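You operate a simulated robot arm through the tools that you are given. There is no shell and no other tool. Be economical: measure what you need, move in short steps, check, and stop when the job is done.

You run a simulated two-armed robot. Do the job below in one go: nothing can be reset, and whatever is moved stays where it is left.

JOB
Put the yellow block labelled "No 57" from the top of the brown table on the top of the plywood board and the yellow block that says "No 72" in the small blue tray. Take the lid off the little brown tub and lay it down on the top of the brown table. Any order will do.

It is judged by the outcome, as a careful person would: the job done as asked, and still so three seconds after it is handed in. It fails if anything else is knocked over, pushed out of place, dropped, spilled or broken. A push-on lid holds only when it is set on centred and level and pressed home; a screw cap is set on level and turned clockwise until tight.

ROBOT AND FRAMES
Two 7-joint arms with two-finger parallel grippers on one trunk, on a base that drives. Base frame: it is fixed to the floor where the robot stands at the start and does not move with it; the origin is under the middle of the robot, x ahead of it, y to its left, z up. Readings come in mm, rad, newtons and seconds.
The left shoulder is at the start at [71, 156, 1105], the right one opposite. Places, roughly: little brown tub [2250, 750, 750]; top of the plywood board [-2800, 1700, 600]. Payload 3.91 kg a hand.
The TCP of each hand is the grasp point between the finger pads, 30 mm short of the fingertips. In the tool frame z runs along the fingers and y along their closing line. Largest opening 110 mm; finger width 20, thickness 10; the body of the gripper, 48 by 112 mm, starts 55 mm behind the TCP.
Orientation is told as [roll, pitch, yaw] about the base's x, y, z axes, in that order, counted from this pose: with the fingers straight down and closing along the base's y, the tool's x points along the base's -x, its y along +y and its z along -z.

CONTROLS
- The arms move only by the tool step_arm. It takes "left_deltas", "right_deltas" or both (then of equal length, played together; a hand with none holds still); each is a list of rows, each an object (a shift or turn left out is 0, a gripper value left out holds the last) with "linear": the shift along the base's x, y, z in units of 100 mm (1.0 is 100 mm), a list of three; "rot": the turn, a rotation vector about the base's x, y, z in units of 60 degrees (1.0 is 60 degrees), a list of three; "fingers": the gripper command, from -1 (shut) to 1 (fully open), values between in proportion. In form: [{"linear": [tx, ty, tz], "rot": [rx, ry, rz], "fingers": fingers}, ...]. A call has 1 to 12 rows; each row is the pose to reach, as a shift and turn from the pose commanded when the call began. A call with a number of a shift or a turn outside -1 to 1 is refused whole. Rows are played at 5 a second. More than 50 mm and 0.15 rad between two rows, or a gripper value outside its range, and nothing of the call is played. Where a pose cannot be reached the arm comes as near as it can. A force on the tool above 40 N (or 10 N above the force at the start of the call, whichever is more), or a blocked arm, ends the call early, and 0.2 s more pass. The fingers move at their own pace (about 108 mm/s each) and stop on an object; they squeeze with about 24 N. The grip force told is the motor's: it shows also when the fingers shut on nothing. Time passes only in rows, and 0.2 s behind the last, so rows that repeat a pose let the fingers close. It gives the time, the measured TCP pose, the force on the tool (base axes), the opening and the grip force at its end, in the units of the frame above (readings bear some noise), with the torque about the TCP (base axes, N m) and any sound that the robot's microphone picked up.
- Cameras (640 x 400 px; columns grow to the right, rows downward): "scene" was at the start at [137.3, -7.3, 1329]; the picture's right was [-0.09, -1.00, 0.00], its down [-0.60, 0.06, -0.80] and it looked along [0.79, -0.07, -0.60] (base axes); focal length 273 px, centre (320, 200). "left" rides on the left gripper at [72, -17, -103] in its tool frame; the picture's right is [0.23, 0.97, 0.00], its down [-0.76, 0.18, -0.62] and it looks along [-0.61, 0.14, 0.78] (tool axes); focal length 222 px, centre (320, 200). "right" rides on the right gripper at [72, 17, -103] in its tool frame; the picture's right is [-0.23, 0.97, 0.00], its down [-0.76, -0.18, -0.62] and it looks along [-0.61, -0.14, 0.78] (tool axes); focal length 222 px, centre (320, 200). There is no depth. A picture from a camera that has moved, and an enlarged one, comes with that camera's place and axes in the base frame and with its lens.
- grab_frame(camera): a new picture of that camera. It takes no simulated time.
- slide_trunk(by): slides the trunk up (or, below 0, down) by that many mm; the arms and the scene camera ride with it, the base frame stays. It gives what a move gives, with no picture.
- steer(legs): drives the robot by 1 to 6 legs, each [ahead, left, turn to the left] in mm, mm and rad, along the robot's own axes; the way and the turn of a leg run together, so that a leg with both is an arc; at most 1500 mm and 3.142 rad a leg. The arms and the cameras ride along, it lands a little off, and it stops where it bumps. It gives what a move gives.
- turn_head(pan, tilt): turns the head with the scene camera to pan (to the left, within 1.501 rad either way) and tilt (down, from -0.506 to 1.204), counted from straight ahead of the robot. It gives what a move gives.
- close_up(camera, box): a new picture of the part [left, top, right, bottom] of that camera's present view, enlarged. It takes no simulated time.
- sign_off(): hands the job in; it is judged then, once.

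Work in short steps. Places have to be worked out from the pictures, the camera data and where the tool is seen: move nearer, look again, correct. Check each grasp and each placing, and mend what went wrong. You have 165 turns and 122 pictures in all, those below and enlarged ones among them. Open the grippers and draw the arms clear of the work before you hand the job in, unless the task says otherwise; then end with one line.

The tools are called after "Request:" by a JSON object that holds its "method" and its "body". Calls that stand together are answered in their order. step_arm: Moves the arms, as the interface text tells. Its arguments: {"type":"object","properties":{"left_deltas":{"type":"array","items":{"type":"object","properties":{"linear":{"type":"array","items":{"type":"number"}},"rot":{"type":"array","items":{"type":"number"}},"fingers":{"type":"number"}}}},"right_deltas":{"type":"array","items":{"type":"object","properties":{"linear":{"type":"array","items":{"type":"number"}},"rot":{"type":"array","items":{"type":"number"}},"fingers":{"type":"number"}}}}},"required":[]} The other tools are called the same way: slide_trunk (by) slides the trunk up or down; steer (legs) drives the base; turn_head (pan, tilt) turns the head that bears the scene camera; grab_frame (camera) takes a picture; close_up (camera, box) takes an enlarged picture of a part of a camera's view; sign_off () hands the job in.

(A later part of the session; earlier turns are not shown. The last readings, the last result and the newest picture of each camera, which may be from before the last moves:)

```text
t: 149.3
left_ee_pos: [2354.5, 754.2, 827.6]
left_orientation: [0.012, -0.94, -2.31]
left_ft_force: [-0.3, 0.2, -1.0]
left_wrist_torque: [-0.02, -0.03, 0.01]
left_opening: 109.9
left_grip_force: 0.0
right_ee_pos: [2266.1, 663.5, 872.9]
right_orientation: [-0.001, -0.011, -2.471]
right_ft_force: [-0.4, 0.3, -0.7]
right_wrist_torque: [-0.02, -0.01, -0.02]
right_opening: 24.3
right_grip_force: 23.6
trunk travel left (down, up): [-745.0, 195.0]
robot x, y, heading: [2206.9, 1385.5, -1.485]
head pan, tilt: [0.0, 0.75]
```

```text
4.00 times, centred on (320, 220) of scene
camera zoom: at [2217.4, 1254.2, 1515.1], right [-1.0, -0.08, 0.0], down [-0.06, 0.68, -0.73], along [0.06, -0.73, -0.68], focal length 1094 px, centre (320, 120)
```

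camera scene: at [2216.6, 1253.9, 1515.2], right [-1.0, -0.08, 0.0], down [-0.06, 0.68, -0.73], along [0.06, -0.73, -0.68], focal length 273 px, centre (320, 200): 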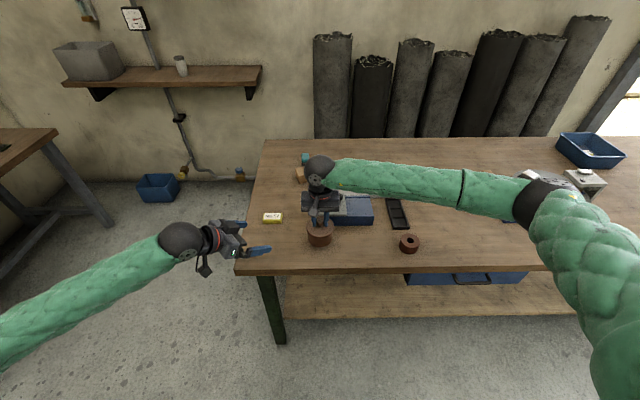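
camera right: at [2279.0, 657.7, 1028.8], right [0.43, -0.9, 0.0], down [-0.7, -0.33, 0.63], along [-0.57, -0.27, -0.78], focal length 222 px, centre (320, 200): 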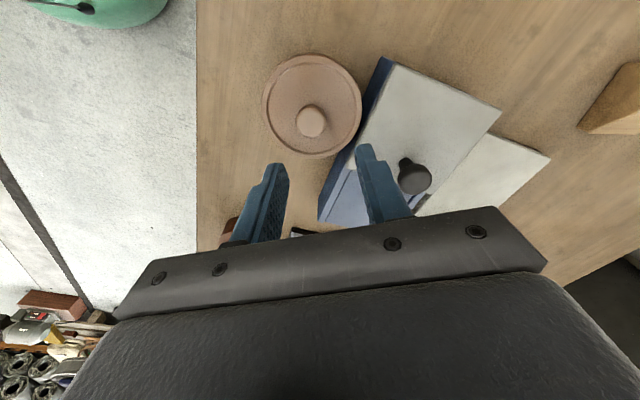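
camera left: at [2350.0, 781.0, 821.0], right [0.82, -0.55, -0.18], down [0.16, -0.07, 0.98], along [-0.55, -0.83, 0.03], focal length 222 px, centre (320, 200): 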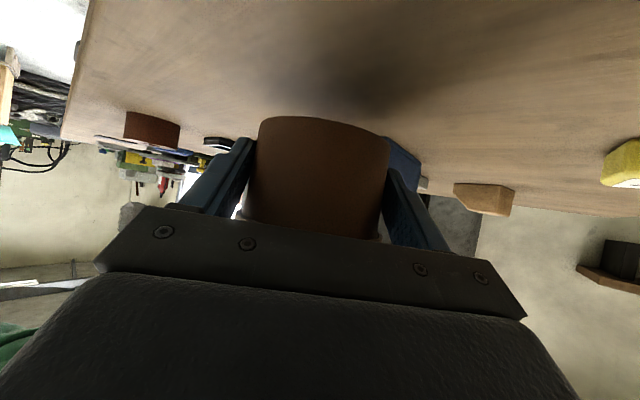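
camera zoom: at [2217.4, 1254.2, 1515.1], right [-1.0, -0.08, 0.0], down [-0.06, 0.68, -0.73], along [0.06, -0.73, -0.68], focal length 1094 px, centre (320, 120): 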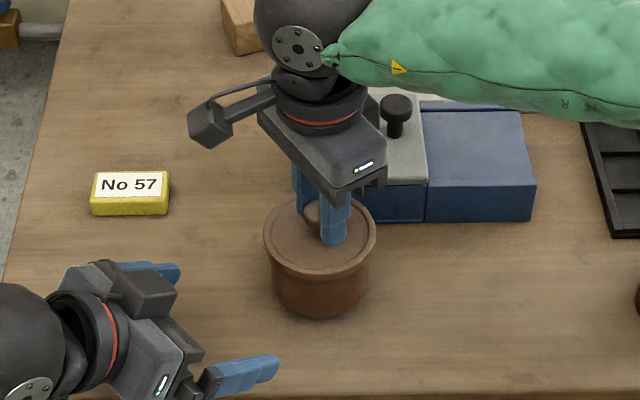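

It's lifted and back over its original spot. I'll set it down there, keep hold of the knob, and bring the left hand in low around the body.

Request:
{"method": "step_arm", "body": {"right_deltas": [{"linear": [0, 0.02, -0.1]}, {"linear": [0, 0.02, -0.16]}], "left_deltas": [{"linear": [-0.03, 0.03, -0.2]}, {"linear": [-0.03, 0.03, -0.36]}]}}

Request:
{"method": "step_arm", "body": {"left_deltas": [{"linear": [-0.25, -0.28, 0]}, {"linear": [-0.5, -0.56, 0]}, {"linear": [-0.65, -0.72, 0]}, {"linear": [-0.77, -0.84, 0]}]}}

Request:
{"method": "grab_frame", "body": {"camera": "left"}}

```text
t: 149.9
left_ee_pos: [2350.0, 757.5, 790.6]
left_orientation: [0.011, -0.942, -2.311]
left_ft_force: [-0.8, 0.6, 0.0]
left_wrist_torque: [0.04, 0.0, 0.01]
left_opening: 110.0
left_grip_force: 0.1
right_ee_pos: [2265.3, 666.4, 859.3]
right_orientation: [-0.001, -0.01, -2.471]
right_ft_force: [-0.1, 0.7, -1.8]
right_wrist_torque: [-0.02, -0.05, -0.02]
right_opening: 24.3
right_grip_force: 24.1
trunk travel left (down, up): [-745.0, 195.0]
robot x, y, heading: [2203.2, 1388.2, -1.487]
head pan, tilt: [0.0, 0.75]
```

```text
t: 150.9
left_ee_pos: [2271.8, 673.9, 792.0]
left_orientation: [0.012, -0.94, -2.311]
left_ft_force: [0.5, 0.7, 0.2]
left_wrist_torque: [0.01, 0.01, 0.01]
left_opening: 109.9
left_grip_force: 0.1
right_ee_pos: [2266.0, 665.0, 858.8]
right_orientation: [-0.001, -0.01, -2.472]
right_ft_force: [1.0, -0.9, -1.2]
right_wrist_torque: [0.01, 0.0, 0.01]
right_opening: 24.0
right_grip_force: 24.3
trunk travel left (down, up): [-745.0, 195.0]
robot x, y, heading: [2205.4, 1385.0, -1.483]
head pan, tilt: [0.0, 0.75]
```

```text
23 pictures are left
camera left: at [2344.4, 779.6, 793.7], right [0.82, -0.55, -0.18], down [0.16, -0.07, 0.98], along [-0.55, -0.83, 0.03], focal length 222 px, centre (320, 200)
```

left: 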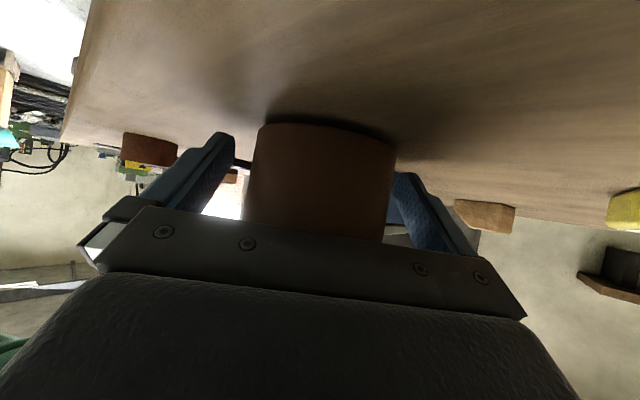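

The left hand is placed well around the body. I'll close it, then twist the knob counter-clockwise with a light upward pull.

Request:
{"method": "step_arm", "body": {"left_deltas": [{"fingers": 0.3}, {"fingers": -1}, {"fingers": -1}, {"fingers": -1}]}}

Request:
{"method": "step_arm", "body": {"right_deltas": [{"linear": [0, 0, 0.01], "rot": [0, 0, 0.12]}, {"linear": [0, 0, 0.01], "rot": [0, 0, 0.24]}, {"linear": [0, 0, 0.01], "rot": [0, 0, 0.36]}, {"linear": [0, 0, 0.01], "rot": [0, 0, 0.48]}, {"linear": [0, 0, 0.015], "rot": [0, 0, 0.6]}, {"linear": [0, 0, 0.015], "rot": [0, 0, 0.72]}, {"linear": [0, 0, 0.015], "rot": [0, 0, 0.84]}, {"linear": [0, 0, 0.015], "rot": [0, 0, 0.96]}]}}

Request:
{"method": "step_arm", "body": {"right_deltas": [{"linear": [0, 0, 0.005], "rot": [0, 0, 0.12]}, {"linear": [0, 0, 0.005], "rot": [0, 0, 0.24]}, {"linear": [0, 0, 0.01], "rot": [0, 0, 0.36]}, {"linear": [0, 0, 0.01], "rot": [0, 0, 0.48]}, {"linear": [0, 0, 0.015], "rot": [0, 0, 0.6]}, {"linear": [0, 0, 0.015], "rot": [0, 0, 0.72]}, {"linear": [0, 0, 0.015], "rot": [0, 0, 0.84]}, {"linear": [0, 0, 0.015], "rot": [0, 0, 0.96]}]}}

Request:
{"method": "close_up", "body": {"camera": "scene", "box": [260, 180, 380, 255]}}

```text
t: 151.9
left_ee_pos: [2273.9, 674.6, 792.0]
left_orientation: [0.013, -0.94, -2.311]
left_ft_force: [4.4, -9.7, -5.4]
left_wrist_torque: [0.53, 0.21, 0.16]
left_opening: 83.0
left_grip_force: 24.6
right_ee_pos: [2266.8, 666.8, 859.7]
right_orientation: [0.001, -0.011, -2.47]
right_ft_force: [-4.3, 9.8, 4.7]
right_wrist_torque: [0.2, 0.1, -0.09]
right_opening: 24.4
right_grip_force: 24.5
trunk travel left (down, up): [-745.0, 195.0]
robot x, y, heading: [2205.5, 1385.8, -1.487]
head pan, tilt: [0.0, 0.75]
```

```text
t: 153.7
left_ee_pos: [2272.3, 675.6, 791.7]
left_orientation: [0.012, -0.938, -2.313]
left_ft_force: [6.4, -2.7, 3.8]
left_wrist_torque: [0.08, 0.25, 0.38]
left_opening: 83.3
left_grip_force: 24.4
right_ee_pos: [2266.6, 666.7, 862.0]
right_orientation: [0.0, -0.009, -1.463]
right_ft_force: [-5.6, 2.8, -5.3]
right_wrist_torque: [0.05, 0.16, -0.28]
right_opening: 24.3
right_grip_force: 24.2
trunk travel left (down, up): [-745.0, 195.0]
robot x, y, heading: [2210.0, 1382.0, -1.491]
head pan, tilt: [0.0, 0.75]
```

```text
t: 155.5
left_ee_pos: [2272.2, 675.5, 790.4]
left_orientation: [0.013, -0.939, -2.31]
left_ft_force: [-6.8, -5.6, -3.9]
left_wrist_torque: [0.27, -0.27, 0.18]
left_opening: 83.2
left_grip_force: 24.1
right_ee_pos: [2267.1, 665.7, 863.2]
right_orientation: [0.002, -0.012, -0.457]
right_ft_force: [7.6, 5.6, 3.4]
right_wrist_torque: [0.15, -0.22, -0.23]
right_opening: 23.8
right_grip_force: 23.8
trunk travel left (down, up): [-745.0, 195.0]
robot x, y, heading: [2204.6, 1388.6, -1.488]
head pan, tilt: [0.0, 0.75]
```

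```text
5.33 times, centred on (320, 218) of scene
camera zoom: at [2216.7, 1254.2, 1515.1], right [-1.0, -0.08, 0.0], down [-0.06, 0.68, -0.73], along [0.06, -0.73, -0.68], focal length 1458 px, centre (320, 107)
```

zoom: 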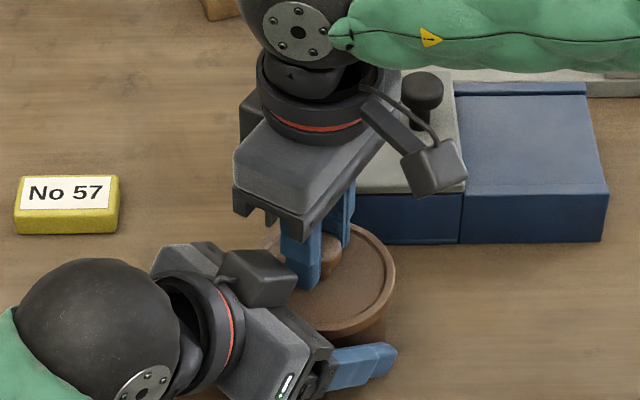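

The upward push on the right hand grew as I turned, even though I was raising it, so this is a threaded lid that's rising. I'll open, swing back 2 rad, regrip and turn again.

Request:
{"method": "step_arm", "body": {"right_deltas": [{"fingers": -0.1}, {"linear": [0, 0, 0.04], "fingers": -0.1}, {"linear": [0, 0, 0.04], "rot": [0, 0, -0.12], "fingers": -0.1}, {"linear": [0, 0, 0.04], "rot": [0, 0, -0.25]}, {"linear": [0, 0, 0.04], "rot": [0, 0, -0.38]}, {"linear": [0, 0, 0.04], "rot": [0, 0, -0.5]}, {"linear": [0, 0, 0.04], "rot": [0, 0, -0.63]}, {"linear": [0, 0, 0.04], "rot": [0, 0, -0.75]}, {"linear": [0, 0, 0.04], "rot": [0, 0, -0.88]}, {"linear": [0, 0, 0.04], "rot": [0, 0, -1]}]}}

Request:
{"method": "step_arm", "body": {"right_deltas": [{"rot": [0, 0, -0.13]}, {"rot": [0, 0, -0.26]}, {"rot": [0, 0, -0.39]}, {"rot": [0, 0, -0.52]}, {"rot": [0, 0, -0.65]}, {"rot": [0, 0, -0.78]}, {"rot": [0, 0, -0.9]}, {"linear": [0, 0, -0.04], "rot": [0, 0, -0.9]}, {"linear": [0, 0, -0.04], "rot": [0, 0, -0.9], "fingers": -1}, {"linear": [0, 0, -0.04], "rot": [0, 0, -0.9], "fingers": -1}, {"linear": [0, 0, -0.04], "rot": [0, 0, -0.9], "fingers": -1}]}}

Request:
{"method": "step_arm", "body": {"right_deltas": [{"linear": [0, 0, 0.005], "rot": [0, 0, 0.12]}, {"linear": [0, 0, 0.01], "rot": [0, 0, 0.24]}, {"linear": [0, 0, 0.01], "rot": [0, 0, 0.36]}, {"linear": [0, 0, 0.015], "rot": [0, 0, 0.48]}, {"linear": [0, 0, 0.015], "rot": [0, 0, 0.6]}, {"linear": [0, 0, 0.02], "rot": [0, 0, 0.72]}, {"linear": [0, 0, 0.02], "rot": [0, 0, 0.84]}, {"linear": [0, 0, 0.025], "rot": [0, 0, 0.96]}]}}

Request:
{"method": "step_arm", "body": {"right_deltas": [{"linear": [0, 0, 0.005], "rot": [0, 0, 0.12]}, {"linear": [0, 0, 0.01], "rot": [0, 0, 0.24]}, {"linear": [0, 0, 0.01], "rot": [0, 0, 0.36]}, {"linear": [0, 0, 0.015], "rot": [0, 0, 0.48]}, {"linear": [0, 0, 0.015], "rot": [0, 0, 0.6]}, {"linear": [0, 0, 0.02], "rot": [0, 0, 0.72]}, {"linear": [0, 0, 0.02], "rot": [0, 0, 0.84]}, {"linear": [0, 0, 0.025], "rot": [0, 0, 0.94]}]}}

Request:
{"method": "close_up", "body": {"camera": "scene", "box": [260, 180, 380, 255]}}

```text
t: 157.7
left_ee_pos: [2272.2, 675.3, 792.0]
left_orientation: [0.012, -0.941, -2.312]
left_ft_force: [-0.5, -0.1, -0.9]
left_wrist_torque: [0.01, 0.0, 0.0]
left_opening: 82.9
left_grip_force: 24.2
right_ee_pos: [2267.6, 667.8, 866.2]
right_orientation: [0.002, -0.007, -1.507]
right_ft_force: [0.1, 0.1, -0.1]
right_wrist_torque: [-0.03, -0.02, 0.02]
right_opening: 49.4
right_grip_force: 0.2
trunk travel left (down, up): [-745.0, 195.0]
robot x, y, heading: [2202.8, 1385.2, -1.482]
head pan, tilt: [0.0, 0.75]
```

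```text
t: 160.1
left_ee_pos: [2274.2, 674.4, 790.0]
left_orientation: [0.012, -0.941, -2.31]
left_ft_force: [4.5, -3.8, -2.5]
left_wrist_torque: [0.17, 0.12, 0.17]
left_opening: 83.0
left_grip_force: 24.1
right_ee_pos: [2266.7, 667.2, 862.1]
right_orientation: [0.0, -0.01, -2.452]
right_ft_force: [-3.6, 4.0, 1.9]
right_wrist_torque: [0.15, 0.19, -0.12]
right_opening: 24.2
right_grip_force: 23.9
trunk travel left (down, up): [-745.0, 195.0]
robot x, y, heading: [2206.4, 1386.0, -1.486]
head pan, tilt: [0.0, 0.75]
```

```text
t: 161.9
left_ee_pos: [2272.6, 674.8, 791.9]
left_orientation: [0.011, -0.94, -2.312]
left_ft_force: [8.7, -3.3, 7.4]
left_wrist_torque: [0.06, 0.51, 0.39]
left_opening: 83.0
left_grip_force: 24.2
right_ee_pos: [2266.1, 666.4, 866.0]
right_orientation: [-0.001, -0.01, -1.443]
right_ft_force: [-10.0, 3.4, -7.3]
right_wrist_torque: [0.11, 0.28, -0.27]
right_opening: 23.9
right_grip_force: 24.0
trunk travel left (down, up): [-745.0, 195.0]
robot x, y, heading: [2205.0, 1385.0, -1.482]
head pan, tilt: [0.0, 0.75]
```

```text
t: 163.7
left_ee_pos: [2272.2, 674.5, 791.5]
left_orientation: [0.013, -0.94, -2.312]
left_ft_force: [4.7, 5.4, 3.3]
left_wrist_torque: [-0.36, 0.36, 0.15]
left_opening: 83.0
left_grip_force: 24.2
right_ee_pos: [2266.1, 665.8, 868.1]
right_orientation: [0.002, -0.011, -0.459]
right_ft_force: [-5.1, -6.0, -3.6]
right_wrist_torque: [-0.11, 0.03, -0.15]
right_opening: 24.0
right_grip_force: 24.0
trunk travel left (down, up): [-745.0, 195.0]
robot x, y, heading: [2207.2, 1381.3, -1.484]
head pan, tilt: [0.0, 0.75]
```

```text
5.33 times, centred on (320, 218) of scene
camera zoom: at [2216.7, 1254.2, 1515.1], right [-1.0, -0.08, 0.0], down [-0.06, 0.68, -0.73], along [0.06, -0.73, -0.68], focal length 1458 px, centre (320, 107)
```

zoom: 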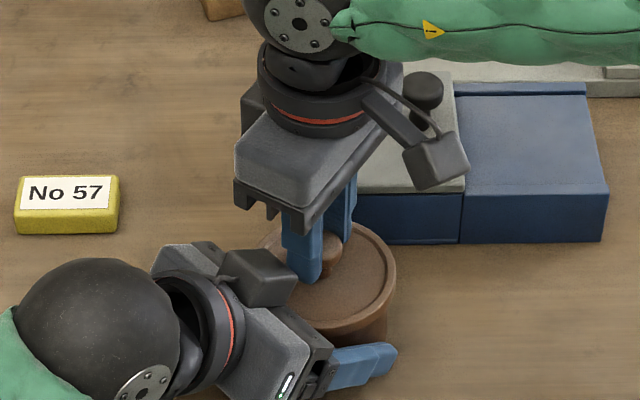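

It's still ambiguous, so I'll make it a clean test: regrip at a fixed height and turn two more strokes without raising. If the lid is really unscrewing, the upward force will grow steadily.

Request:
{"method": "step_arm", "body": {"right_deltas": [{"fingers": -0.1}, {"fingers": -0.1}, {"rot": [0, 0, -0.12], "fingers": -0.1}, {"rot": [0, 0, -0.25]}, {"rot": [0, 0, -0.38]}, {"rot": [0, 0, -0.5]}, {"rot": [0, 0, -0.63]}, {"rot": [0, 0, -0.75]}, {"rot": [0, 0, -0.88]}, {"rot": [0, 0, -1]}]}}

Request:
{"method": "step_arm", "body": {"right_deltas": [{"rot": [0, 0, -0.13]}, {"rot": [0, 0, -0.26]}, {"rot": [0, 0, -0.39]}, {"rot": [0, 0, -0.52]}, {"rot": [0, 0, -0.65]}, {"rot": [0, 0, -0.78]}, {"rot": [0, 0, -0.9]}, {"linear": [0, 0, -0.06], "rot": [0, 0, -0.9]}, {"linear": [0, 0, -0.06], "rot": [0, 0, -0.9], "fingers": -1}, {"linear": [0, 0, -0.06], "rot": [0, 0, -0.9], "fingers": -1}, {"linear": [0, 0, -0.06], "rot": [0, 0, -0.9], "fingers": -1}]}}

Request:
{"method": "step_arm", "body": {"right_deltas": [{"rot": [0, 0, 0.12]}, {"rot": [0, 0, 0.24]}, {"rot": [0, 0, 0.36]}, {"rot": [0, 0, 0.48]}, {"rot": [0, 0, 0.6]}, {"rot": [0, 0, 0.72]}, {"rot": [0, 0, 0.84]}, {"rot": [0, 0, 0.96]}]}}

Request:
{"method": "step_arm", "body": {"right_deltas": [{"rot": [0, 0, 0.12]}, {"rot": [0, 0, 0.24]}, {"rot": [0, 0, 0.36]}, {"rot": [0, 0, 0.48]}, {"rot": [0, 0, 0.6]}, {"rot": [0, 0, 0.72]}, {"rot": [0, 0, 0.84]}, {"rot": [0, 0, 0.94]}]}}

Request:
{"method": "close_up", "body": {"camera": "scene", "box": [290, 205, 350, 250]}}

```text
t: 165.9
left_ee_pos: [2270.9, 675.3, 790.2]
left_orientation: [0.011, -0.941, -2.311]
left_ft_force: [0.1, 0.0, -0.3]
left_wrist_torque: [0.01, -0.02, 0.01]
left_opening: 83.2
left_grip_force: 24.3
right_ee_pos: [2267.4, 667.5, 868.3]
right_orientation: [0.003, -0.011, -1.509]
right_ft_force: [0.0, 0.4, -0.5]
right_wrist_torque: [0.0, 0.02, 0.04]
right_opening: 49.5
right_grip_force: 0.1
trunk travel left (down, up): [-745.0, 195.0]
robot x, y, heading: [2207.5, 1387.9, -1.482]
head pan, tilt: [0.0, 0.75]
```

```text
t: 168.3
left_ee_pos: [2272.8, 675.1, 791.0]
left_orientation: [0.012, -0.939, -2.313]
left_ft_force: [1.6, 0.0, -0.9]
left_wrist_torque: [-0.14, -0.11, 0.07]
left_opening: 83.1
left_grip_force: 23.9
right_ee_pos: [2266.0, 666.9, 862.1]
right_orientation: [0.0, -0.01, -2.452]
right_ft_force: [-1.3, 0.1, 0.2]
right_wrist_torque: [0.23, 0.2, -0.07]
right_opening: 24.0
right_grip_force: 24.4
trunk travel left (down, up): [-745.0, 195.0]
robot x, y, heading: [2208.2, 1385.2, -1.482]
head pan, tilt: [0.0, 0.75]
```

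```text
t: 170.1
left_ee_pos: [2273.8, 675.2, 791.3]
left_orientation: [0.012, -0.94, -2.31]
left_ft_force: [12.8, -4.3, 0.9]
left_wrist_torque: [0.16, 0.54, 0.39]
left_opening: 82.7
left_grip_force: 24.2
right_ee_pos: [2265.9, 666.7, 862.7]
right_orientation: [-0.001, -0.011, -1.442]
right_ft_force: [-12.0, 3.9, -1.2]
right_wrist_torque: [0.1, 0.32, -0.29]
right_opening: 24.1
right_grip_force: 24.0
trunk travel left (down, up): [-745.0, 195.0]
robot x, y, heading: [2202.0, 1386.8, -1.486]
head pan, tilt: [0.0, 0.75]
```

```text
t: 171.9
left_ee_pos: [2272.5, 674.4, 791.5]
left_orientation: [0.012, -0.939, -2.311]
left_ft_force: [8.8, 9.3, -2.1]
left_wrist_torque: [-0.36, 0.45, 0.23]
left_opening: 83.0
left_grip_force: 24.0
right_ee_pos: [2266.6, 667.3, 861.5]
right_orientation: [0.001, -0.011, -0.459]
right_ft_force: [-9.7, -8.7, 1.3]
right_wrist_torque: [-0.21, 0.15, -0.13]
right_opening: 24.1
right_grip_force: 24.4
trunk travel left (down, up): [-745.0, 195.0]
robot x, y, heading: [2207.4, 1388.6, -1.485]
head pan, tilt: [0.0, 0.75]
```

```text
8.89 times, centred on (320, 228) of scene
camera zoom: at [2216.7, 1254.2, 1515.1], right [-1.0, -0.08, 0.0], down [-0.06, 0.68, -0.73], along [0.06, -0.73, -0.68], focal length 2431 px, centre (320, -44)
```

zoom: 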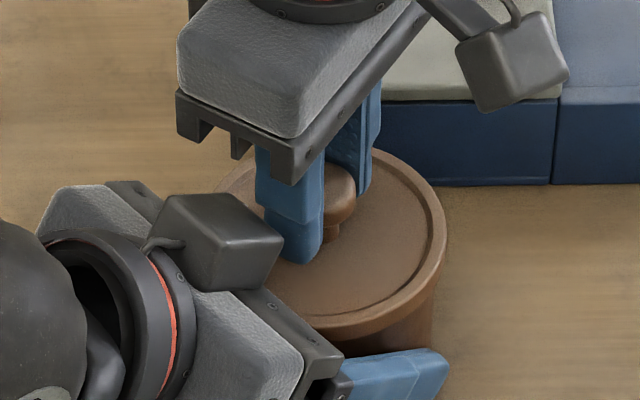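

The force didn't grow, so the knob is just slipping at about 0.28 N·m; it needs the rim grip. First I'll pull the tub 12 mm up within the left grip for clearance, then release and swing the right hand round for the rim.

Request:
{"method": "step_arm", "body": {"right_deltas": [{"linear": [0, 0, 0.04]}, {"linear": [0, 0, 0.08]}, {"linear": [0, 0, 0.12]}, {"linear": [0, 0, 0.15]}, {"linear": [0, 0, 0.12]}]}}

Request:
{"method": "step_arm", "body": {"right_deltas": [{"fingers": -0.1}, {"fingers": -0.1}, {"linear": [0, 0, 0.3], "fingers": 0}, {"linear": [0, 0, 0.5], "rot": [0, 0, -0.13], "fingers": 1}, {"linear": [0, 0, 0.5], "rot": [0, 0, -0.26]}, {"linear": [0, 0, 0.5], "rot": [0, 0, -0.39]}, {"linear": [0, 0, 0.5], "rot": [0, 0, -0.52]}, {"linear": [0, 0, 0.5], "rot": [0, 0, -0.65]}, {"linear": [0, 0, 0.5], "rot": [0, 0, -0.78]}, {"linear": [0, 0, 0.5], "rot": [0, 0, -0.9]}, {"linear": [0, 0, 0.5], "rot": [0, 0, -1]}]}}

Request:
{"method": "step_arm", "body": {"right_deltas": [{"rot": [0, 0, -0.13]}, {"rot": [0, 0, -0.26]}, {"rot": [0, 0, -0.39]}, {"rot": [0, 0, -0.52]}, {"rot": [0, 0, -0.65]}, {"rot": [0, 0, -0.78]}, {"rot": [0, 0, -0.9]}, {"rot": [0, 0, -1]}]}}

Request:
{"method": "step_arm", "body": {"right_deltas": [{"rot": [0, 0, -0.13]}, {"rot": [0, 0, -0.2]}]}}

Request:
{"method": "grab_frame", "body": {"camera": "right"}}

Request:
{"method": "close_up", "body": {"camera": "scene", "box": [280, 195, 360, 255]}}

```text
t: 173.1
left_ee_pos: [2273.2, 675.5, 790.4]
left_orientation: [0.013, -0.939, -2.311]
left_ft_force: [0.3, -9.0, 10.5]
left_wrist_torque: [0.51, -0.15, -0.05]
left_opening: 82.3
left_grip_force: 23.8
right_ee_pos: [2269.4, 666.0, 873.1]
right_orientation: [0.001, -0.012, -0.459]
right_ft_force: [0.3, 9.1, -12.4]
right_wrist_torque: [0.16, 0.21, 0.08]
right_opening: 24.4
right_grip_force: 24.0
trunk travel left (down, up): [-745.0, 195.0]
robot x, y, heading: [2201.3, 1385.6, -1.488]
head pan, tilt: [0.0, 0.75]
```

```text
t: 175.5
left_ee_pos: [2272.4, 674.9, 791.7]
left_orientation: [0.012, -0.938, -2.311]
left_ft_force: [-0.2, 0.2, -0.8]
left_wrist_torque: [0.03, 0.01, -0.01]
left_opening: 82.1
left_grip_force: 23.8
right_ee_pos: [2266.7, 666.2, 923.8]
right_orientation: [-0.001, -0.011, -1.507]
right_ft_force: [-0.2, 0.1, 0.0]
right_wrist_torque: [0.02, 0.01, -0.04]
right_opening: 109.8
right_grip_force: 0.1
trunk travel left (down, up): [-745.0, 195.0]
robot x, y, heading: [2204.0, 1387.8, -1.49]
head pan, tilt: [0.0, 0.75]
```

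```text
t: 177.3
left_ee_pos: [2273.3, 674.4, 791.5]
left_orientation: [0.012, -0.939, -2.312]
left_ft_force: [-0.1, 0.2, -0.9]
left_wrist_torque: [0.03, -0.02, 0.01]
left_opening: 82.1
left_grip_force: 24.4
right_ee_pos: [2266.5, 666.3, 923.3]
right_orientation: [-0.003, -0.011, -2.556]
right_ft_force: [0.5, -0.4, 0.2]
right_wrist_torque: [-0.02, -0.03, -0.02]
right_opening: 109.9
right_grip_force: 0.0
trunk travel left (down, up): [-745.0, 195.0]
robot x, y, heading: [2205.7, 1382.7, -1.486]
head pan, tilt: [0.0, 0.75]
```

```text
t: 177.9
left_ee_pos: [2272.4, 674.8, 790.7]
left_orientation: [0.012, -0.939, -2.311]
left_ft_force: [0.5, -1.0, -0.7]
left_wrist_torque: [0.0, -0.03, 0.01]
left_opening: 82.2
left_grip_force: 24.3
right_ee_pos: [2266.4, 666.6, 923.5]
right_orientation: [-0.001, -0.011, -2.765]
right_ft_force: [-0.3, 0.0, -0.9]
right_wrist_torque: [0.02, 0.02, -0.03]
right_opening: 110.3
right_grip_force: 0.0
trunk travel left (down, up): [-745.0, 195.0]
robot x, y, heading: [2204.7, 1390.4, -1.485]
head pan, tilt: [0.0, 0.75]
```

```text
19 pictures are left
camera right: at [2341.5, 677.6, 1025.7], right [0.15, -0.99, 0.0], down [-0.77, -0.11, 0.63], along [-0.62, -0.09, -0.78], focal length 222 px, centre (320, 200)
```

right: 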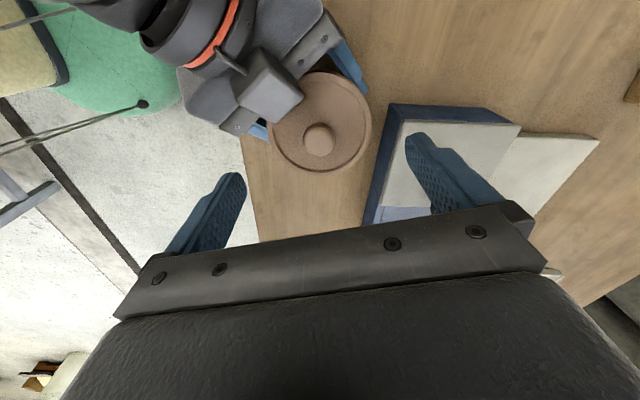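

```text
6.67 times, centred on (320, 225) of scene
camera zoom: at [2216.7, 1254.2, 1515.1], right [-1.0, -0.08, 0.0], down [-0.06, 0.68, -0.73], along [0.06, -0.73, -0.68], focal length 1823 px, centre (320, 33)
```

zoom: 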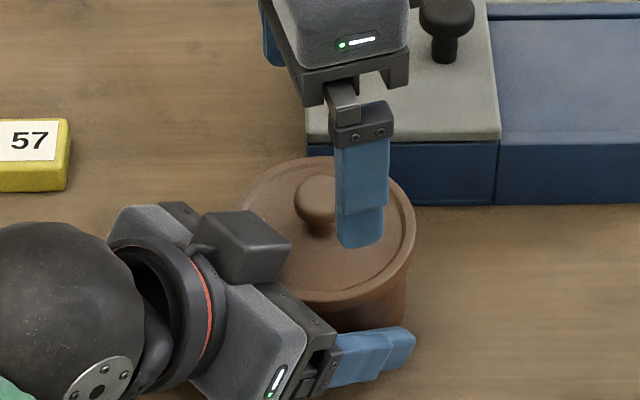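

The lid is centred under the hand at (2267, 667). I'll lower to z 854, close on the rim, and check the forces.

Request:
{"method": "step_arm", "body": {"right_deltas": [{"linear": [0.01, 0.01, -0.3]}, {"linear": [0.01, 0.01, -0.55]}, {"linear": [0.01, 0.01, -0.69]}, {"linear": [0.01, 0.01, -0.69], "fingers": -1}, {"linear": [0.01, 0.01, -0.69], "fingers": -1}, {"linear": [0.01, 0.01, -0.69], "fingers": -1}]}}

Request:
{"method": "close_up", "body": {"camera": "scene", "box": [280, 195, 360, 255]}}

```text
t: 179.3
left_ee_pos: [2272.2, 675.3, 791.0]
left_orientation: [0.011, -0.939, -2.312]
left_ft_force: [1.3, -0.5, 1.3]
left_wrist_torque: [-0.05, 0.07, 0.06]
left_opening: 82.1
left_grip_force: 24.2
right_ee_pos: [2267.4, 667.5, 854.1]
right_orientation: [0.001, -0.01, -2.763]
right_ft_force: [-1.6, -0.4, -2.7]
right_wrist_torque: [0.04, 0.03, -0.01]
right_opening: 91.7
right_grip_force: 23.9
trunk travel left (down, up): [-745.0, 195.0]
robot x, y, heading: [2206.6, 1389.6, -1.484]
head pan, tilt: [0.0, 0.75]
```

```text
6.67 times, centred on (320, 225) of scene
camera zoom: at [2216.7, 1254.2, 1515.1], right [-1.0, -0.08, 0.0], down [-0.06, 0.68, -0.73], along [0.06, -0.73, -0.68], focal length 1823 px, centre (320, 33)
```

zoom: 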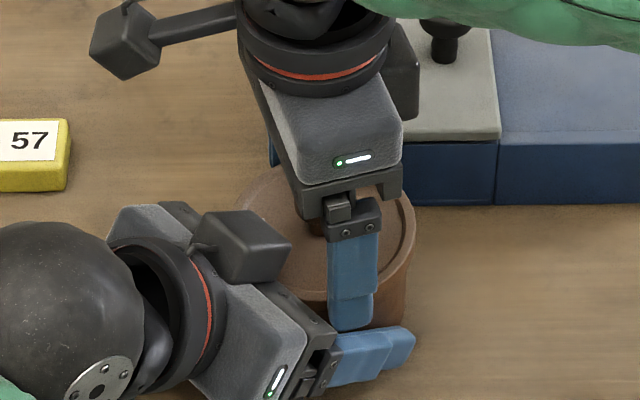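

The rim is gripped cleanly (91.7 mm, low side forces). I'll turn counter-clockwise 0.4 rad first and read the forces.

Request:
{"method": "step_arm", "body": {"right_deltas": [{"rot": [0, 0, 0.1]}, {"rot": [0, 0, 0.2]}, {"rot": [0, 0, 0.3]}, {"rot": [0, 0, 0.4]}]}}

Request:
{"method": "close_up", "body": {"camera": "scene", "box": [280, 195, 360, 255]}}

```text
t: 180.3
left_ee_pos: [2273.7, 674.7, 790.1]
left_orientation: [0.013, -0.94, -2.309]
left_ft_force: [9.0, -3.4, -3.9]
left_wrist_torque: [0.1, 0.08, 1.12]
left_opening: 81.8
left_grip_force: 24.5
right_ee_pos: [2267.6, 667.0, 854.3]
right_orientation: [0.0, -0.01, -2.344]
right_ft_force: [-9.5, 3.4, 1.7]
right_wrist_torque: [0.2, 0.54, -1.01]
right_opening: 92.1
right_grip_force: 23.8
trunk travel left (down, up): [-745.0, 195.0]
robot x, y, heading: [2205.4, 1387.5, -1.483]
head pan, tilt: [0.0, 0.75]
```

```text
6.67 times, centred on (320, 225) of scene
camera zoom: at [2216.7, 1254.3, 1515.1], right [-1.0, -0.08, 0.0], down [-0.06, 0.68, -0.73], along [0.06, -0.73, -0.68], focal length 1823 px, centre (320, 33)
```

zoom: 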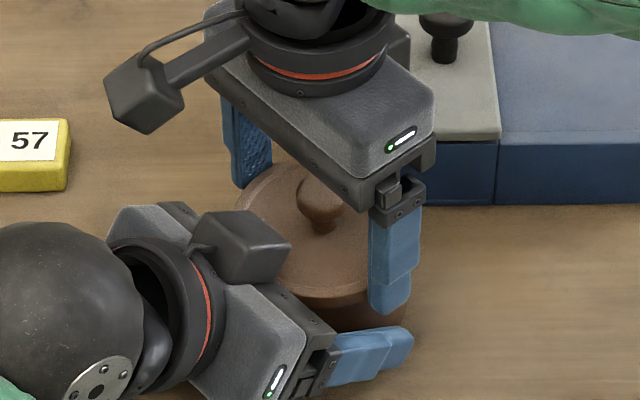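

The torque is about 1.0 N·m. I'll keep turning while raising 1 mm per step, so that if the lid is slipping on the body it will work off.

Request:
{"method": "step_arm", "body": {"right_deltas": [{"linear": [0, 0, 0.01], "rot": [0, 0, 0.1]}, {"linear": [0, 0, 0.02], "rot": [0, 0, 0.2]}, {"linear": [0, 0, 0.03], "rot": [0, 0, 0.3]}, {"linear": [0, 0, 0.04], "rot": [0, 0, 0.4]}, {"linear": [0, 0, 0.05], "rot": [0, 0, 0.48]}]}}

Request:
{"method": "close_up", "body": {"camera": "scene", "box": [280, 195, 360, 255]}}

```text
t: 181.5
left_ee_pos: [2274.9, 673.4, 790.0]
left_orientation: [0.015, -0.937, -2.31]
left_ft_force: [33.0, -10.2, -7.4]
left_wrist_torque: [0.31, 0.88, 0.84]
left_opening: 81.2
left_grip_force: 24.1
right_ee_pos: [2266.4, 667.0, 859.8]
right_orientation: [-0.001, -0.01, -1.843]
right_ft_force: [-32.6, 9.8, 6.6]
right_wrist_torque: [0.43, 1.34, -0.54]
right_opening: 92.8
right_grip_force: 24.0
trunk travel left (down, up): [-745.0, 195.0]
robot x, y, heading: [2205.3, 1387.5, -1.482]
head pan, tilt: [0.0, 0.75]
```

```text
6.67 times, centred on (320, 225) of scene
camera zoom: at [2216.7, 1254.2, 1515.1], right [-1.0, -0.08, 0.0], down [-0.06, 0.68, -0.73], along [0.06, -0.73, -0.68], focal length 1823 px, centre (320, 33)
```

zoom: 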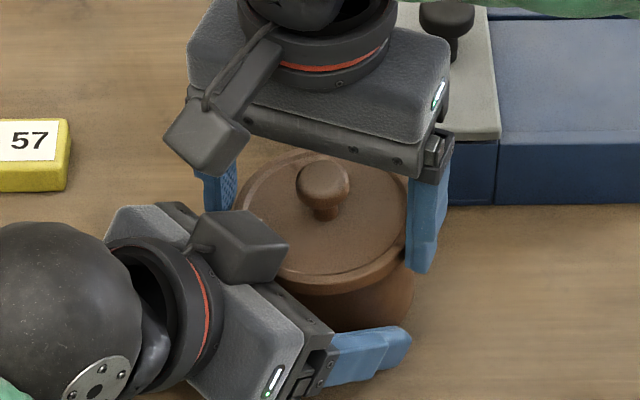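

The lid seems to have risen, but side forces have built up to 33 N. I'll open the right hand gently to let that relax, and look.

Request:
{"method": "step_arm", "body": {"right_deltas": [{"fingers": 0.8}, {"fingers": 1}, {"linear": [0, 0, 0.3], "fingers": 1}, {"linear": [0, 0, 0.6], "fingers": 1}]}}

Request:
{"method": "close_up", "body": {"camera": "scene", "box": [280, 195, 360, 255]}}

```text
t: 182.5
left_ee_pos: [2272.8, 676.0, 792.0]
left_orientation: [0.012, -0.939, -2.311]
left_ft_force: [0.3, -0.4, -1.3]
left_wrist_torque: [-0.01, -0.01, 0.02]
left_opening: 81.1
left_grip_force: 24.2
right_ee_pos: [2266.7, 667.3, 920.4]
right_orientation: [0.0, -0.01, -1.843]
right_ft_force: [-0.7, -0.2, -0.2]
right_wrist_torque: [-0.02, 0.01, 0.02]
right_opening: 110.0
right_grip_force: 0.0
trunk travel left (down, up): [-745.0, 195.0]
robot x, y, heading: [2204.0, 1384.7, -1.488]
head pan, tilt: [0.0, 0.75]
```

```text
6.67 times, centred on (320, 225) of scene
camera zoom: at [2216.7, 1254.5, 1515.1], right [-1.0, -0.08, 0.0], down [-0.06, 0.68, -0.73], along [0.06, -0.73, -0.68], focal length 1823 px, centre (320, 33)
```

zoom: 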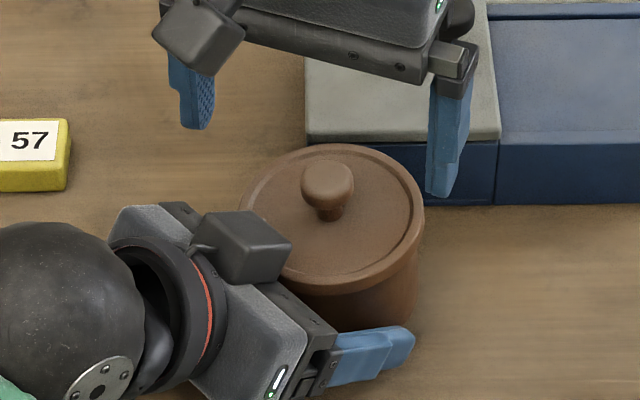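

The whole tub crept up inside the left grip, so that friction is what limits me, not the lid. New idea: do it in the air with the left hand level and the tub seated against its palm, pulling the lid up and toward the palm for much more holding force. First I'll regrip the knob, free the left hand, and lift the tub.

Request:
{"method": "step_arm", "body": {"right_deltas": [{"linear": [-0.02, 0, 0], "rot": [0, 0, 0.12], "fingers": -0.1}, {"linear": [-0.02, 0, 0], "rot": [0, 0, 0.24], "fingers": -0.1}, {"linear": [-0.02, 0, -0.1], "rot": [0, 0, 0.36], "fingers": -0.1}, {"linear": [-0.02, 0, -0.3], "rot": [0, 0, 0.36], "fingers": -0.1}, {"linear": [-0.02, 0, -0.39], "rot": [0, 0, 0.36], "fingers": -0.1}, {"linear": [-0.02, 0, -0.39], "rot": [0, 0, 0.36], "fingers": -1}, {"linear": [-0.02, 0, -0.39], "rot": [0, 0, 0.36], "fingers": -1}, {"linear": [-0.02, 0, -0.39], "rot": [0, 0, 0.36], "fingers": -1}]}}

Request:
{"method": "step_arm", "body": {"left_deltas": [{"fingers": 1}, {"fingers": 1}, {"linear": [0.2, 0.22, 0], "fingers": 1}, {"linear": [0.4, 0.44, 0], "fingers": 1}, {"linear": [0.6, 0.66, 0], "fingers": 1}, {"linear": [0.75, 0.82, 0], "fingers": 1}]}}

Request:
{"method": "step_arm", "body": {"right_deltas": [{"linear": [0, 0, 0.3]}, {"linear": [0, 0, 0.65]}, {"linear": [0, 0, 1]}], "left_deltas": [{"linear": [0, 0, 0.3]}, {"linear": [0, 0, 0.65]}, {"linear": [0, 0, 1]}]}}

Request:
{"method": "close_up", "body": {"camera": "scene", "box": [240, 140, 400, 260]}}

```text
t: 184.3
left_ee_pos: [2273.2, 674.7, 790.7]
left_orientation: [0.013, -0.94, -2.31]
left_ft_force: [17.6, 3.5, 0.7]
left_wrist_torque: [-0.06, 0.94, 0.16]
left_opening: 80.7
left_grip_force: 23.8
right_ee_pos: [2264.1, 666.2, 880.3]
right_orientation: [0.001, -0.009, -1.466]
right_ft_force: [-17.9, -2.7, -0.3]
right_wrist_torque: [-0.2, 0.63, -0.08]
right_opening: 24.7
right_grip_force: 23.9
trunk travel left (down, up): [-745.0, 195.0]
robot x, y, heading: [2208.8, 1388.2, -1.487]
head pan, tilt: [0.0, 0.75]
```

```text
t: 185.7
left_ee_pos: [2347.1, 758.0, 790.3]
left_orientation: [0.013, -0.941, -2.31]
left_ft_force: [-0.9, 0.0, -0.2]
left_wrist_torque: [0.0, -0.03, 0.0]
left_opening: 110.0
left_grip_force: 0.0
right_ee_pos: [2265.4, 666.5, 880.9]
right_orientation: [0.0, -0.012, -1.466]
right_ft_force: [0.7, -0.7, -0.6]
right_wrist_torque: [0.0, -0.01, 0.03]
right_opening: 24.4
right_grip_force: 24.0
trunk travel left (down, up): [-745.0, 195.0]
robot x, y, heading: [2203.8, 1384.7, -1.488]
head pan, tilt: [0.0, 0.75]
```

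```text
t: 186.5
left_ee_pos: [2345.5, 756.9, 890.8]
left_orientation: [0.011, -0.939, -2.311]
left_ft_force: [-0.8, 0.2, -0.2]
left_wrist_torque: [0.0, 0.02, -0.06]
left_opening: 109.9
left_grip_force: 0.0
right_ee_pos: [2263.5, 666.2, 981.4]
right_orientation: [0.002, -0.011, -1.465]
right_ft_force: [0.4, -0.2, -1.4]
right_wrist_torque: [-0.02, -0.02, 0.01]
right_opening: 24.3
right_grip_force: 23.7
trunk travel left (down, up): [-745.0, 195.0]
robot x, y, heading: [2208.2, 1383.9, -1.487]
head pan, tilt: [0.0, 0.75]
```

```text
3.33 times, centred on (320, 200) of scene
camera zoom: at [2216.8, 1254.9, 1515.1], right [-1.0, -0.08, 0.0], down [-0.06, 0.68, -0.73], along [0.06, -0.73, -0.68], focal length 912 px, centre (320, 200)
```

zoom: 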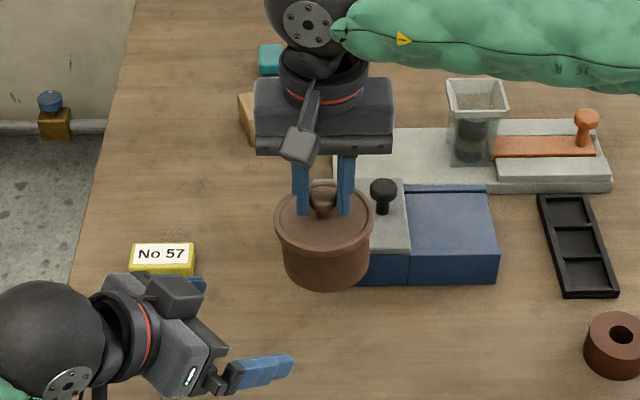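

The tub hangs level at bottom z 884. I'll tilt the left hand another 33 degrees to level, raise it to z 908, and look at the tub's profile.

Request:
{"method": "step_arm", "body": {"left_deltas": [{"linear": [0.02, 0.02, 0.05], "rot": [-0.08, 0.074, 0]}, {"linear": [0.05, 0.05, 0.1], "rot": [-0.162, 0.148, 0]}, {"linear": [0.05, 0.05, 0.17], "rot": [-0.243, 0.222, 0]}, {"linear": [0.05, 0.05, 0.17], "rot": [-0.325, 0.297, 0]}, {"linear": [0.05, 0.05, 0.17], "rot": [-0.406, 0.371, 0]}]}}

Request:
{"method": "grab_frame", "body": {"camera": "left"}}

```text
t: 187.7
left_ee_pos: [2353.1, 760.0, 908.0]
left_orientation: [0.02, -1.518, -2.317]
left_ft_force: [-0.4, 0.0, 0.2]
left_wrist_torque: [-0.02, 0.01, 0.02]
left_opening: 110.3
left_grip_force: 0.1
right_ee_pos: [2263.6, 665.3, 980.6]
right_orientation: [0.0, -0.011, -1.468]
right_ft_force: [0.7, -0.1, -0.3]
right_wrist_torque: [-0.01, -0.01, -0.04]
right_opening: 24.2
right_grip_force: 24.1
trunk travel left (down, up): [-745.0, 195.0]
robot x, y, heading: [2202.7, 1387.8, -1.486]
head pan, tilt: [0.0, 0.75]
```

```text
12 pictures are left
camera left: at [2412.3, 851.7, 842.2], right [0.74, -0.64, -0.23], down [0.52, 0.32, 0.79], along [-0.44, -0.7, 0.56], focal length 222 px, centre (320, 200)
```

left: 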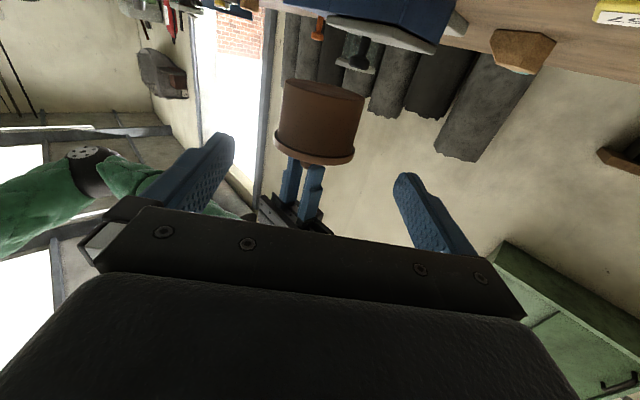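

The tub is in line, with the lid seated tight on it. I'll advance about 136 mm so the body sits close to the palm, then close the fingers.

Request:
{"method": "step_arm", "body": {"left_deltas": [{"linear": [-0.25, -0.27, 0]}, {"linear": [-0.5, -0.54, 0]}, {"linear": [-0.7, -0.76, 0]}, {"linear": [-0.85, -0.92, 0]}]}}

Request:
{"method": "step_arm", "body": {"left_deltas": [{"linear": [-0.04, -0.04, 0]}, {"linear": [-0.075, -0.08, 0]}]}}

Request:
{"method": "step_arm", "body": {"left_deltas": [{"fingers": 0.3}, {"fingers": -1}, {"fingers": -1}, {"fingers": -1}]}}

Request:
{"method": "close_up", "body": {"camera": "scene", "box": [260, 150, 380, 240]}}

```text
t: 188.7
left_ee_pos: [2267.0, 669.1, 907.5]
left_orientation: [0.02, -1.515, -2.317]
left_ft_force: [0.1, 0.1, 0.0]
left_wrist_torque: [0.02, -0.02, 0.01]
left_opening: 110.2
left_grip_force: 0.0
right_ee_pos: [2264.2, 665.8, 980.3]
right_orientation: [0.003, -0.012, -1.464]
right_ft_force: [0.1, -0.1, -1.4]
right_wrist_torque: [0.02, -0.01, -0.02]
right_opening: 24.5
right_grip_force: 24.3
trunk travel left (down, up): [-745.0, 195.0]
robot x, y, heading: [2208.6, 1389.4, -1.489]
head pan, tilt: [0.0, 0.75]
```

```text
t: 189.3
left_ee_pos: [2259.0, 660.5, 908.3]
left_orientation: [-0.001, -1.516, -2.298]
left_ft_force: [-0.1, -0.7, 0.2]
left_wrist_torque: [0.0, 0.04, -0.01]
left_opening: 109.8
left_grip_force: 0.1
right_ee_pos: [2264.9, 665.8, 979.9]
right_orientation: [0.002, -0.011, -1.465]
right_ft_force: [-0.1, -0.5, -1.3]
right_wrist_torque: [0.01, -0.01, 0.0]
right_opening: 24.4
right_grip_force: 23.8
trunk travel left (down, up): [-745.0, 195.0]
robot x, y, heading: [2206.3, 1383.8, -1.485]
head pan, tilt: [0.0, 0.75]
```

```text
t: 190.3
left_ee_pos: [2261.0, 659.7, 907.5]
left_orientation: [0.008, -1.515, -2.305]
left_ft_force: [28.4, -11.5, -8.3]
left_wrist_torque: [0.39, 1.16, -0.01]
left_opening: 82.0
left_grip_force: 23.8
right_ee_pos: [2262.5, 664.5, 980.6]
right_orientation: [0.001, -0.009, -1.466]
right_ft_force: [-27.3, 12.6, 8.2]
right_wrist_torque: [0.38, 0.88, -0.21]
right_opening: 24.7
right_grip_force: 23.5
trunk travel left (down, up): [-745.0, 195.0]
robot x, y, heading: [2207.3, 1385.6, -1.486]
head pan, tilt: [0.0, 0.75]
heard: snap
```

```text
4.44 times, centred on (320, 195) of scene
camera zoom: at [2216.7, 1254.3, 1515.1], right [-1.0, -0.08, 0.0], down [-0.06, 0.68, -0.73], along [0.06, -0.73, -0.68], focal length 1215 px, centre (320, 222)
```

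zoom: 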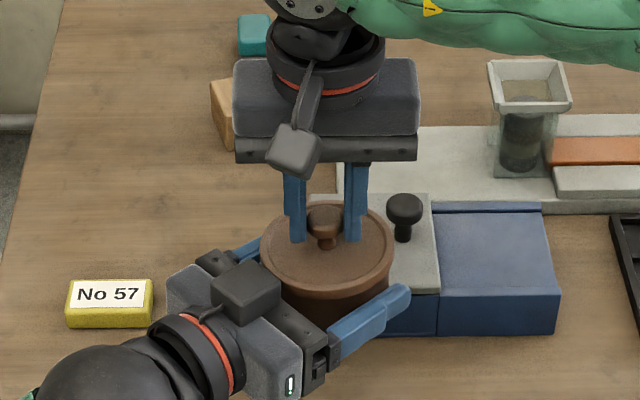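

A snap was heard, so the lid has let go. I'll lift the right hand straight up.

Request:
{"method": "step_arm", "body": {"right_deltas": [{"linear": [0, 0, 0.08]}, {"linear": [0, 0, 0.16]}, {"linear": [0, 0, 0.3]}, {"linear": [0, 0, 0.5]}, {"linear": [0, 0, 0.7]}]}}

Request:
{"method": "close_up", "body": {"camera": "scene", "box": [260, 150, 380, 240]}}

```text
t: 191.5
left_ee_pos: [2260.6, 660.6, 908.3]
left_orientation: [0.008, -1.514, -2.303]
left_ft_force: [0.0, 1.1, -1.2]
left_wrist_torque: [0.02, 0.03, 0.01]
left_opening: 81.1
left_grip_force: 24.3
right_ee_pos: [2266.2, 666.2, 1050.6]
right_orientation: [0.001, -0.011, -1.466]
right_ft_force: [-0.6, 0.4, -0.6]
right_wrist_torque: [-0.02, 0.0, -0.01]
right_opening: 24.4
right_grip_force: 24.2
trunk travel left (down, up): [-745.0, 195.0]
robot x, y, heading: [2205.0, 1387.3, -1.485]
head pan, tilt: [0.0, 0.75]
```

```text
4.44 times, centred on (320, 195) of scene
camera zoom: at [2216.8, 1254.5, 1515.1], right [-1.0, -0.08, 0.0], down [-0.06, 0.68, -0.73], along [0.06, -0.73, -0.68], focal length 1215 px, centre (320, 222)
```

zoom: 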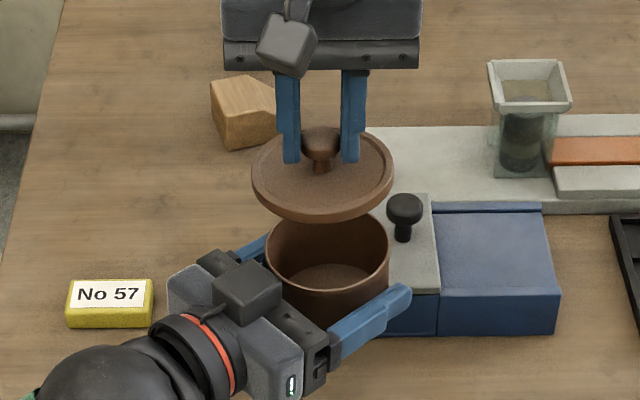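

The lid is off and the tub is empty and held level. I'll carry the lid to a clear patch of the table at about (2120, 665) and lower it.

Request:
{"method": "step_arm", "body": {"right_deltas": [{"linear": [-0.35, 0, 0]}, {"linear": [-0.7, 0, 0]}, {"linear": [-1, 0, 0]}]}}

Request:
{"method": "step_arm", "body": {"right_deltas": [{"linear": [-0.3, 0, -0.3]}, {"linear": [-0.46, 0, -0.65]}, {"linear": [-0.46, 0, -1]}]}}

Request:
{"method": "step_arm", "body": {"right_deltas": [{"linear": [0, 0, -0.35]}, {"linear": [0, 0, -0.7]}, {"linear": [0, 0, -1]}]}}

Request:
{"method": "step_arm", "body": {"right_deltas": [{"linear": [0, 0, -0.15]}, {"linear": [0, 0, -0.3]}, {"linear": [0, 0, -0.34]}]}}

```text
t: 192.3
left_ee_pos: [2259.0, 660.1, 908.6]
left_orientation: [0.024, -1.513, -2.322]
left_ft_force: [-0.2, -0.3, -0.5]
left_wrist_torque: [-0.01, -0.03, 0.01]
left_opening: 81.2
left_grip_force: 23.8
right_ee_pos: [2165.9, 668.7, 1051.3]
right_orientation: [0.001, -0.01, -1.463]
right_ft_force: [0.2, -0.2, -0.7]
right_wrist_torque: [0.0, 0.04, 0.01]
right_opening: 24.5
right_grip_force: 24.2
trunk travel left (down, up): [-745.0, 195.0]
robot x, y, heading: [2207.6, 1389.2, -1.483]
head pan, tilt: [0.0, 0.75]
```

```text
t: 193.1
left_ee_pos: [2259.8, 659.8, 908.1]
left_orientation: [0.007, -1.515, -2.305]
left_ft_force: [-0.5, 0.1, -1.3]
left_wrist_torque: [-0.01, 0.04, 0.01]
left_opening: 81.0
left_grip_force: 24.0
right_ee_pos: [2119.4, 667.5, 950.5]
right_orientation: [0.001, -0.01, -1.463]
right_ft_force: [0.0, 0.6, 0.1]
right_wrist_torque: [-0.01, 0.0, 0.01]
right_opening: 24.6
right_grip_force: 24.3
trunk travel left (down, up): [-745.0, 195.0]
robot x, y, heading: [2205.1, 1385.3, -1.487]
head pan, tilt: [0.0, 0.75]
```

```text
t: 193.9
left_ee_pos: [2260.4, 660.7, 908.4]
left_orientation: [0.007, -1.514, -2.304]
left_ft_force: [0.2, -0.2, -1.2]
left_wrist_torque: [-0.01, -0.02, 0.03]
left_opening: 81.1
left_grip_force: 24.0
right_ee_pos: [2117.7, 665.4, 850.6]
right_orientation: [-0.001, -0.011, -1.465]
right_ft_force: [-0.5, 0.4, 0.1]
right_wrist_torque: [0.04, 0.02, 0.02]
right_opening: 24.5
right_grip_force: 24.0
trunk travel left (down, up): [-745.0, 195.0]
robot x, y, heading: [2204.1, 1385.0, -1.486]
head pan, tilt: [0.0, 0.75]
```

```text
t: 194.7
left_ee_pos: [2259.5, 660.9, 909.7]
left_orientation: [0.011, -1.515, -2.31]
left_ft_force: [-0.3, -0.7, -0.6]
left_wrist_torque: [0.02, 0.02, -0.01]
left_opening: 81.1
left_grip_force: 24.0
right_ee_pos: [2121.4, 666.6, 817.4]
right_orientation: [0.001, -0.012, -1.466]
right_ft_force: [-0.1, -0.1, -0.8]
right_wrist_torque: [0.01, -0.01, -0.06]
right_opening: 24.5
right_grip_force: 24.3
trunk travel left (down, up): [-745.0, 195.0]
robot x, y, heading: [2207.5, 1388.6, -1.485]
head pan, tilt: [0.0, 0.75]
```

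No contact yet at z 817. I'll ease down in small steps.

Request:
{"method": "step_arm", "body": {"right_deltas": [{"linear": [0, 0, -0.03]}, {"linear": [0, 0, -0.05]}]}}

Request:
{"method": "step_arm", "body": {"right_deltas": [{"linear": [0, 0, -0.02]}, {"linear": [0, 0, -0.04]}]}}

Request:
{"method": "close_up", "body": {"camera": "scene", "box": [310, 180, 410, 255]}}

```text
t: 195.3
left_ee_pos: [2260.4, 660.4, 908.6]
left_orientation: [0.009, -1.516, -2.306]
left_ft_force: [-0.5, 0.4, -0.7]
left_wrist_torque: [-0.02, 0.02, 0.01]
left_opening: 80.9
left_grip_force: 23.6
right_ee_pos: [2120.0, 667.0, 812.7]
right_orientation: [0.002, -0.011, -1.464]
right_ft_force: [0.0, -0.1, -0.5]
right_wrist_torque: [-0.01, -0.03, 0.01]
right_opening: 24.4
right_grip_force: 24.1
trunk travel left (down, up): [-745.0, 195.0]
robot x, y, heading: [2203.4, 1386.5, -1.482]
head pan, tilt: [0.0, 0.75]
```

```text
t: 195.9
left_ee_pos: [2259.1, 661.7, 909.2]
left_orientation: [0.023, -1.517, -2.319]
left_ft_force: [0.2, 0.4, -0.6]
left_wrist_torque: [-0.01, 0.02, -0.01]
left_opening: 81.2
left_grip_force: 24.0
right_ee_pos: [2120.2, 667.4, 809.2]
right_orientation: [0.002, -0.012, -1.465]
right_ft_force: [-1.6, 3.0, 15.9]
right_wrist_torque: [-0.62, -0.04, 0.05]
right_opening: 24.3
right_grip_force: 24.3
trunk travel left (down, up): [-745.0, 195.0]
robot x, y, heading: [2204.7, 1384.9, -1.485]
head pan, tilt: [0.0, 0.75]
```

```text
5.33 times, centred on (360, 218) of scene
camera zoom: at [2216.7, 1255.8, 1515.6], right [-1.0, -0.08, 0.0], down [-0.06, 0.68, -0.73], along [0.06, -0.73, -0.68], focal length 1458 px, centre (107, 107)
```

zoom: 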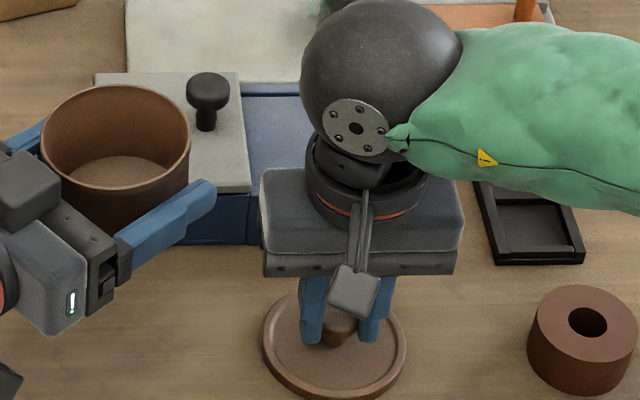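

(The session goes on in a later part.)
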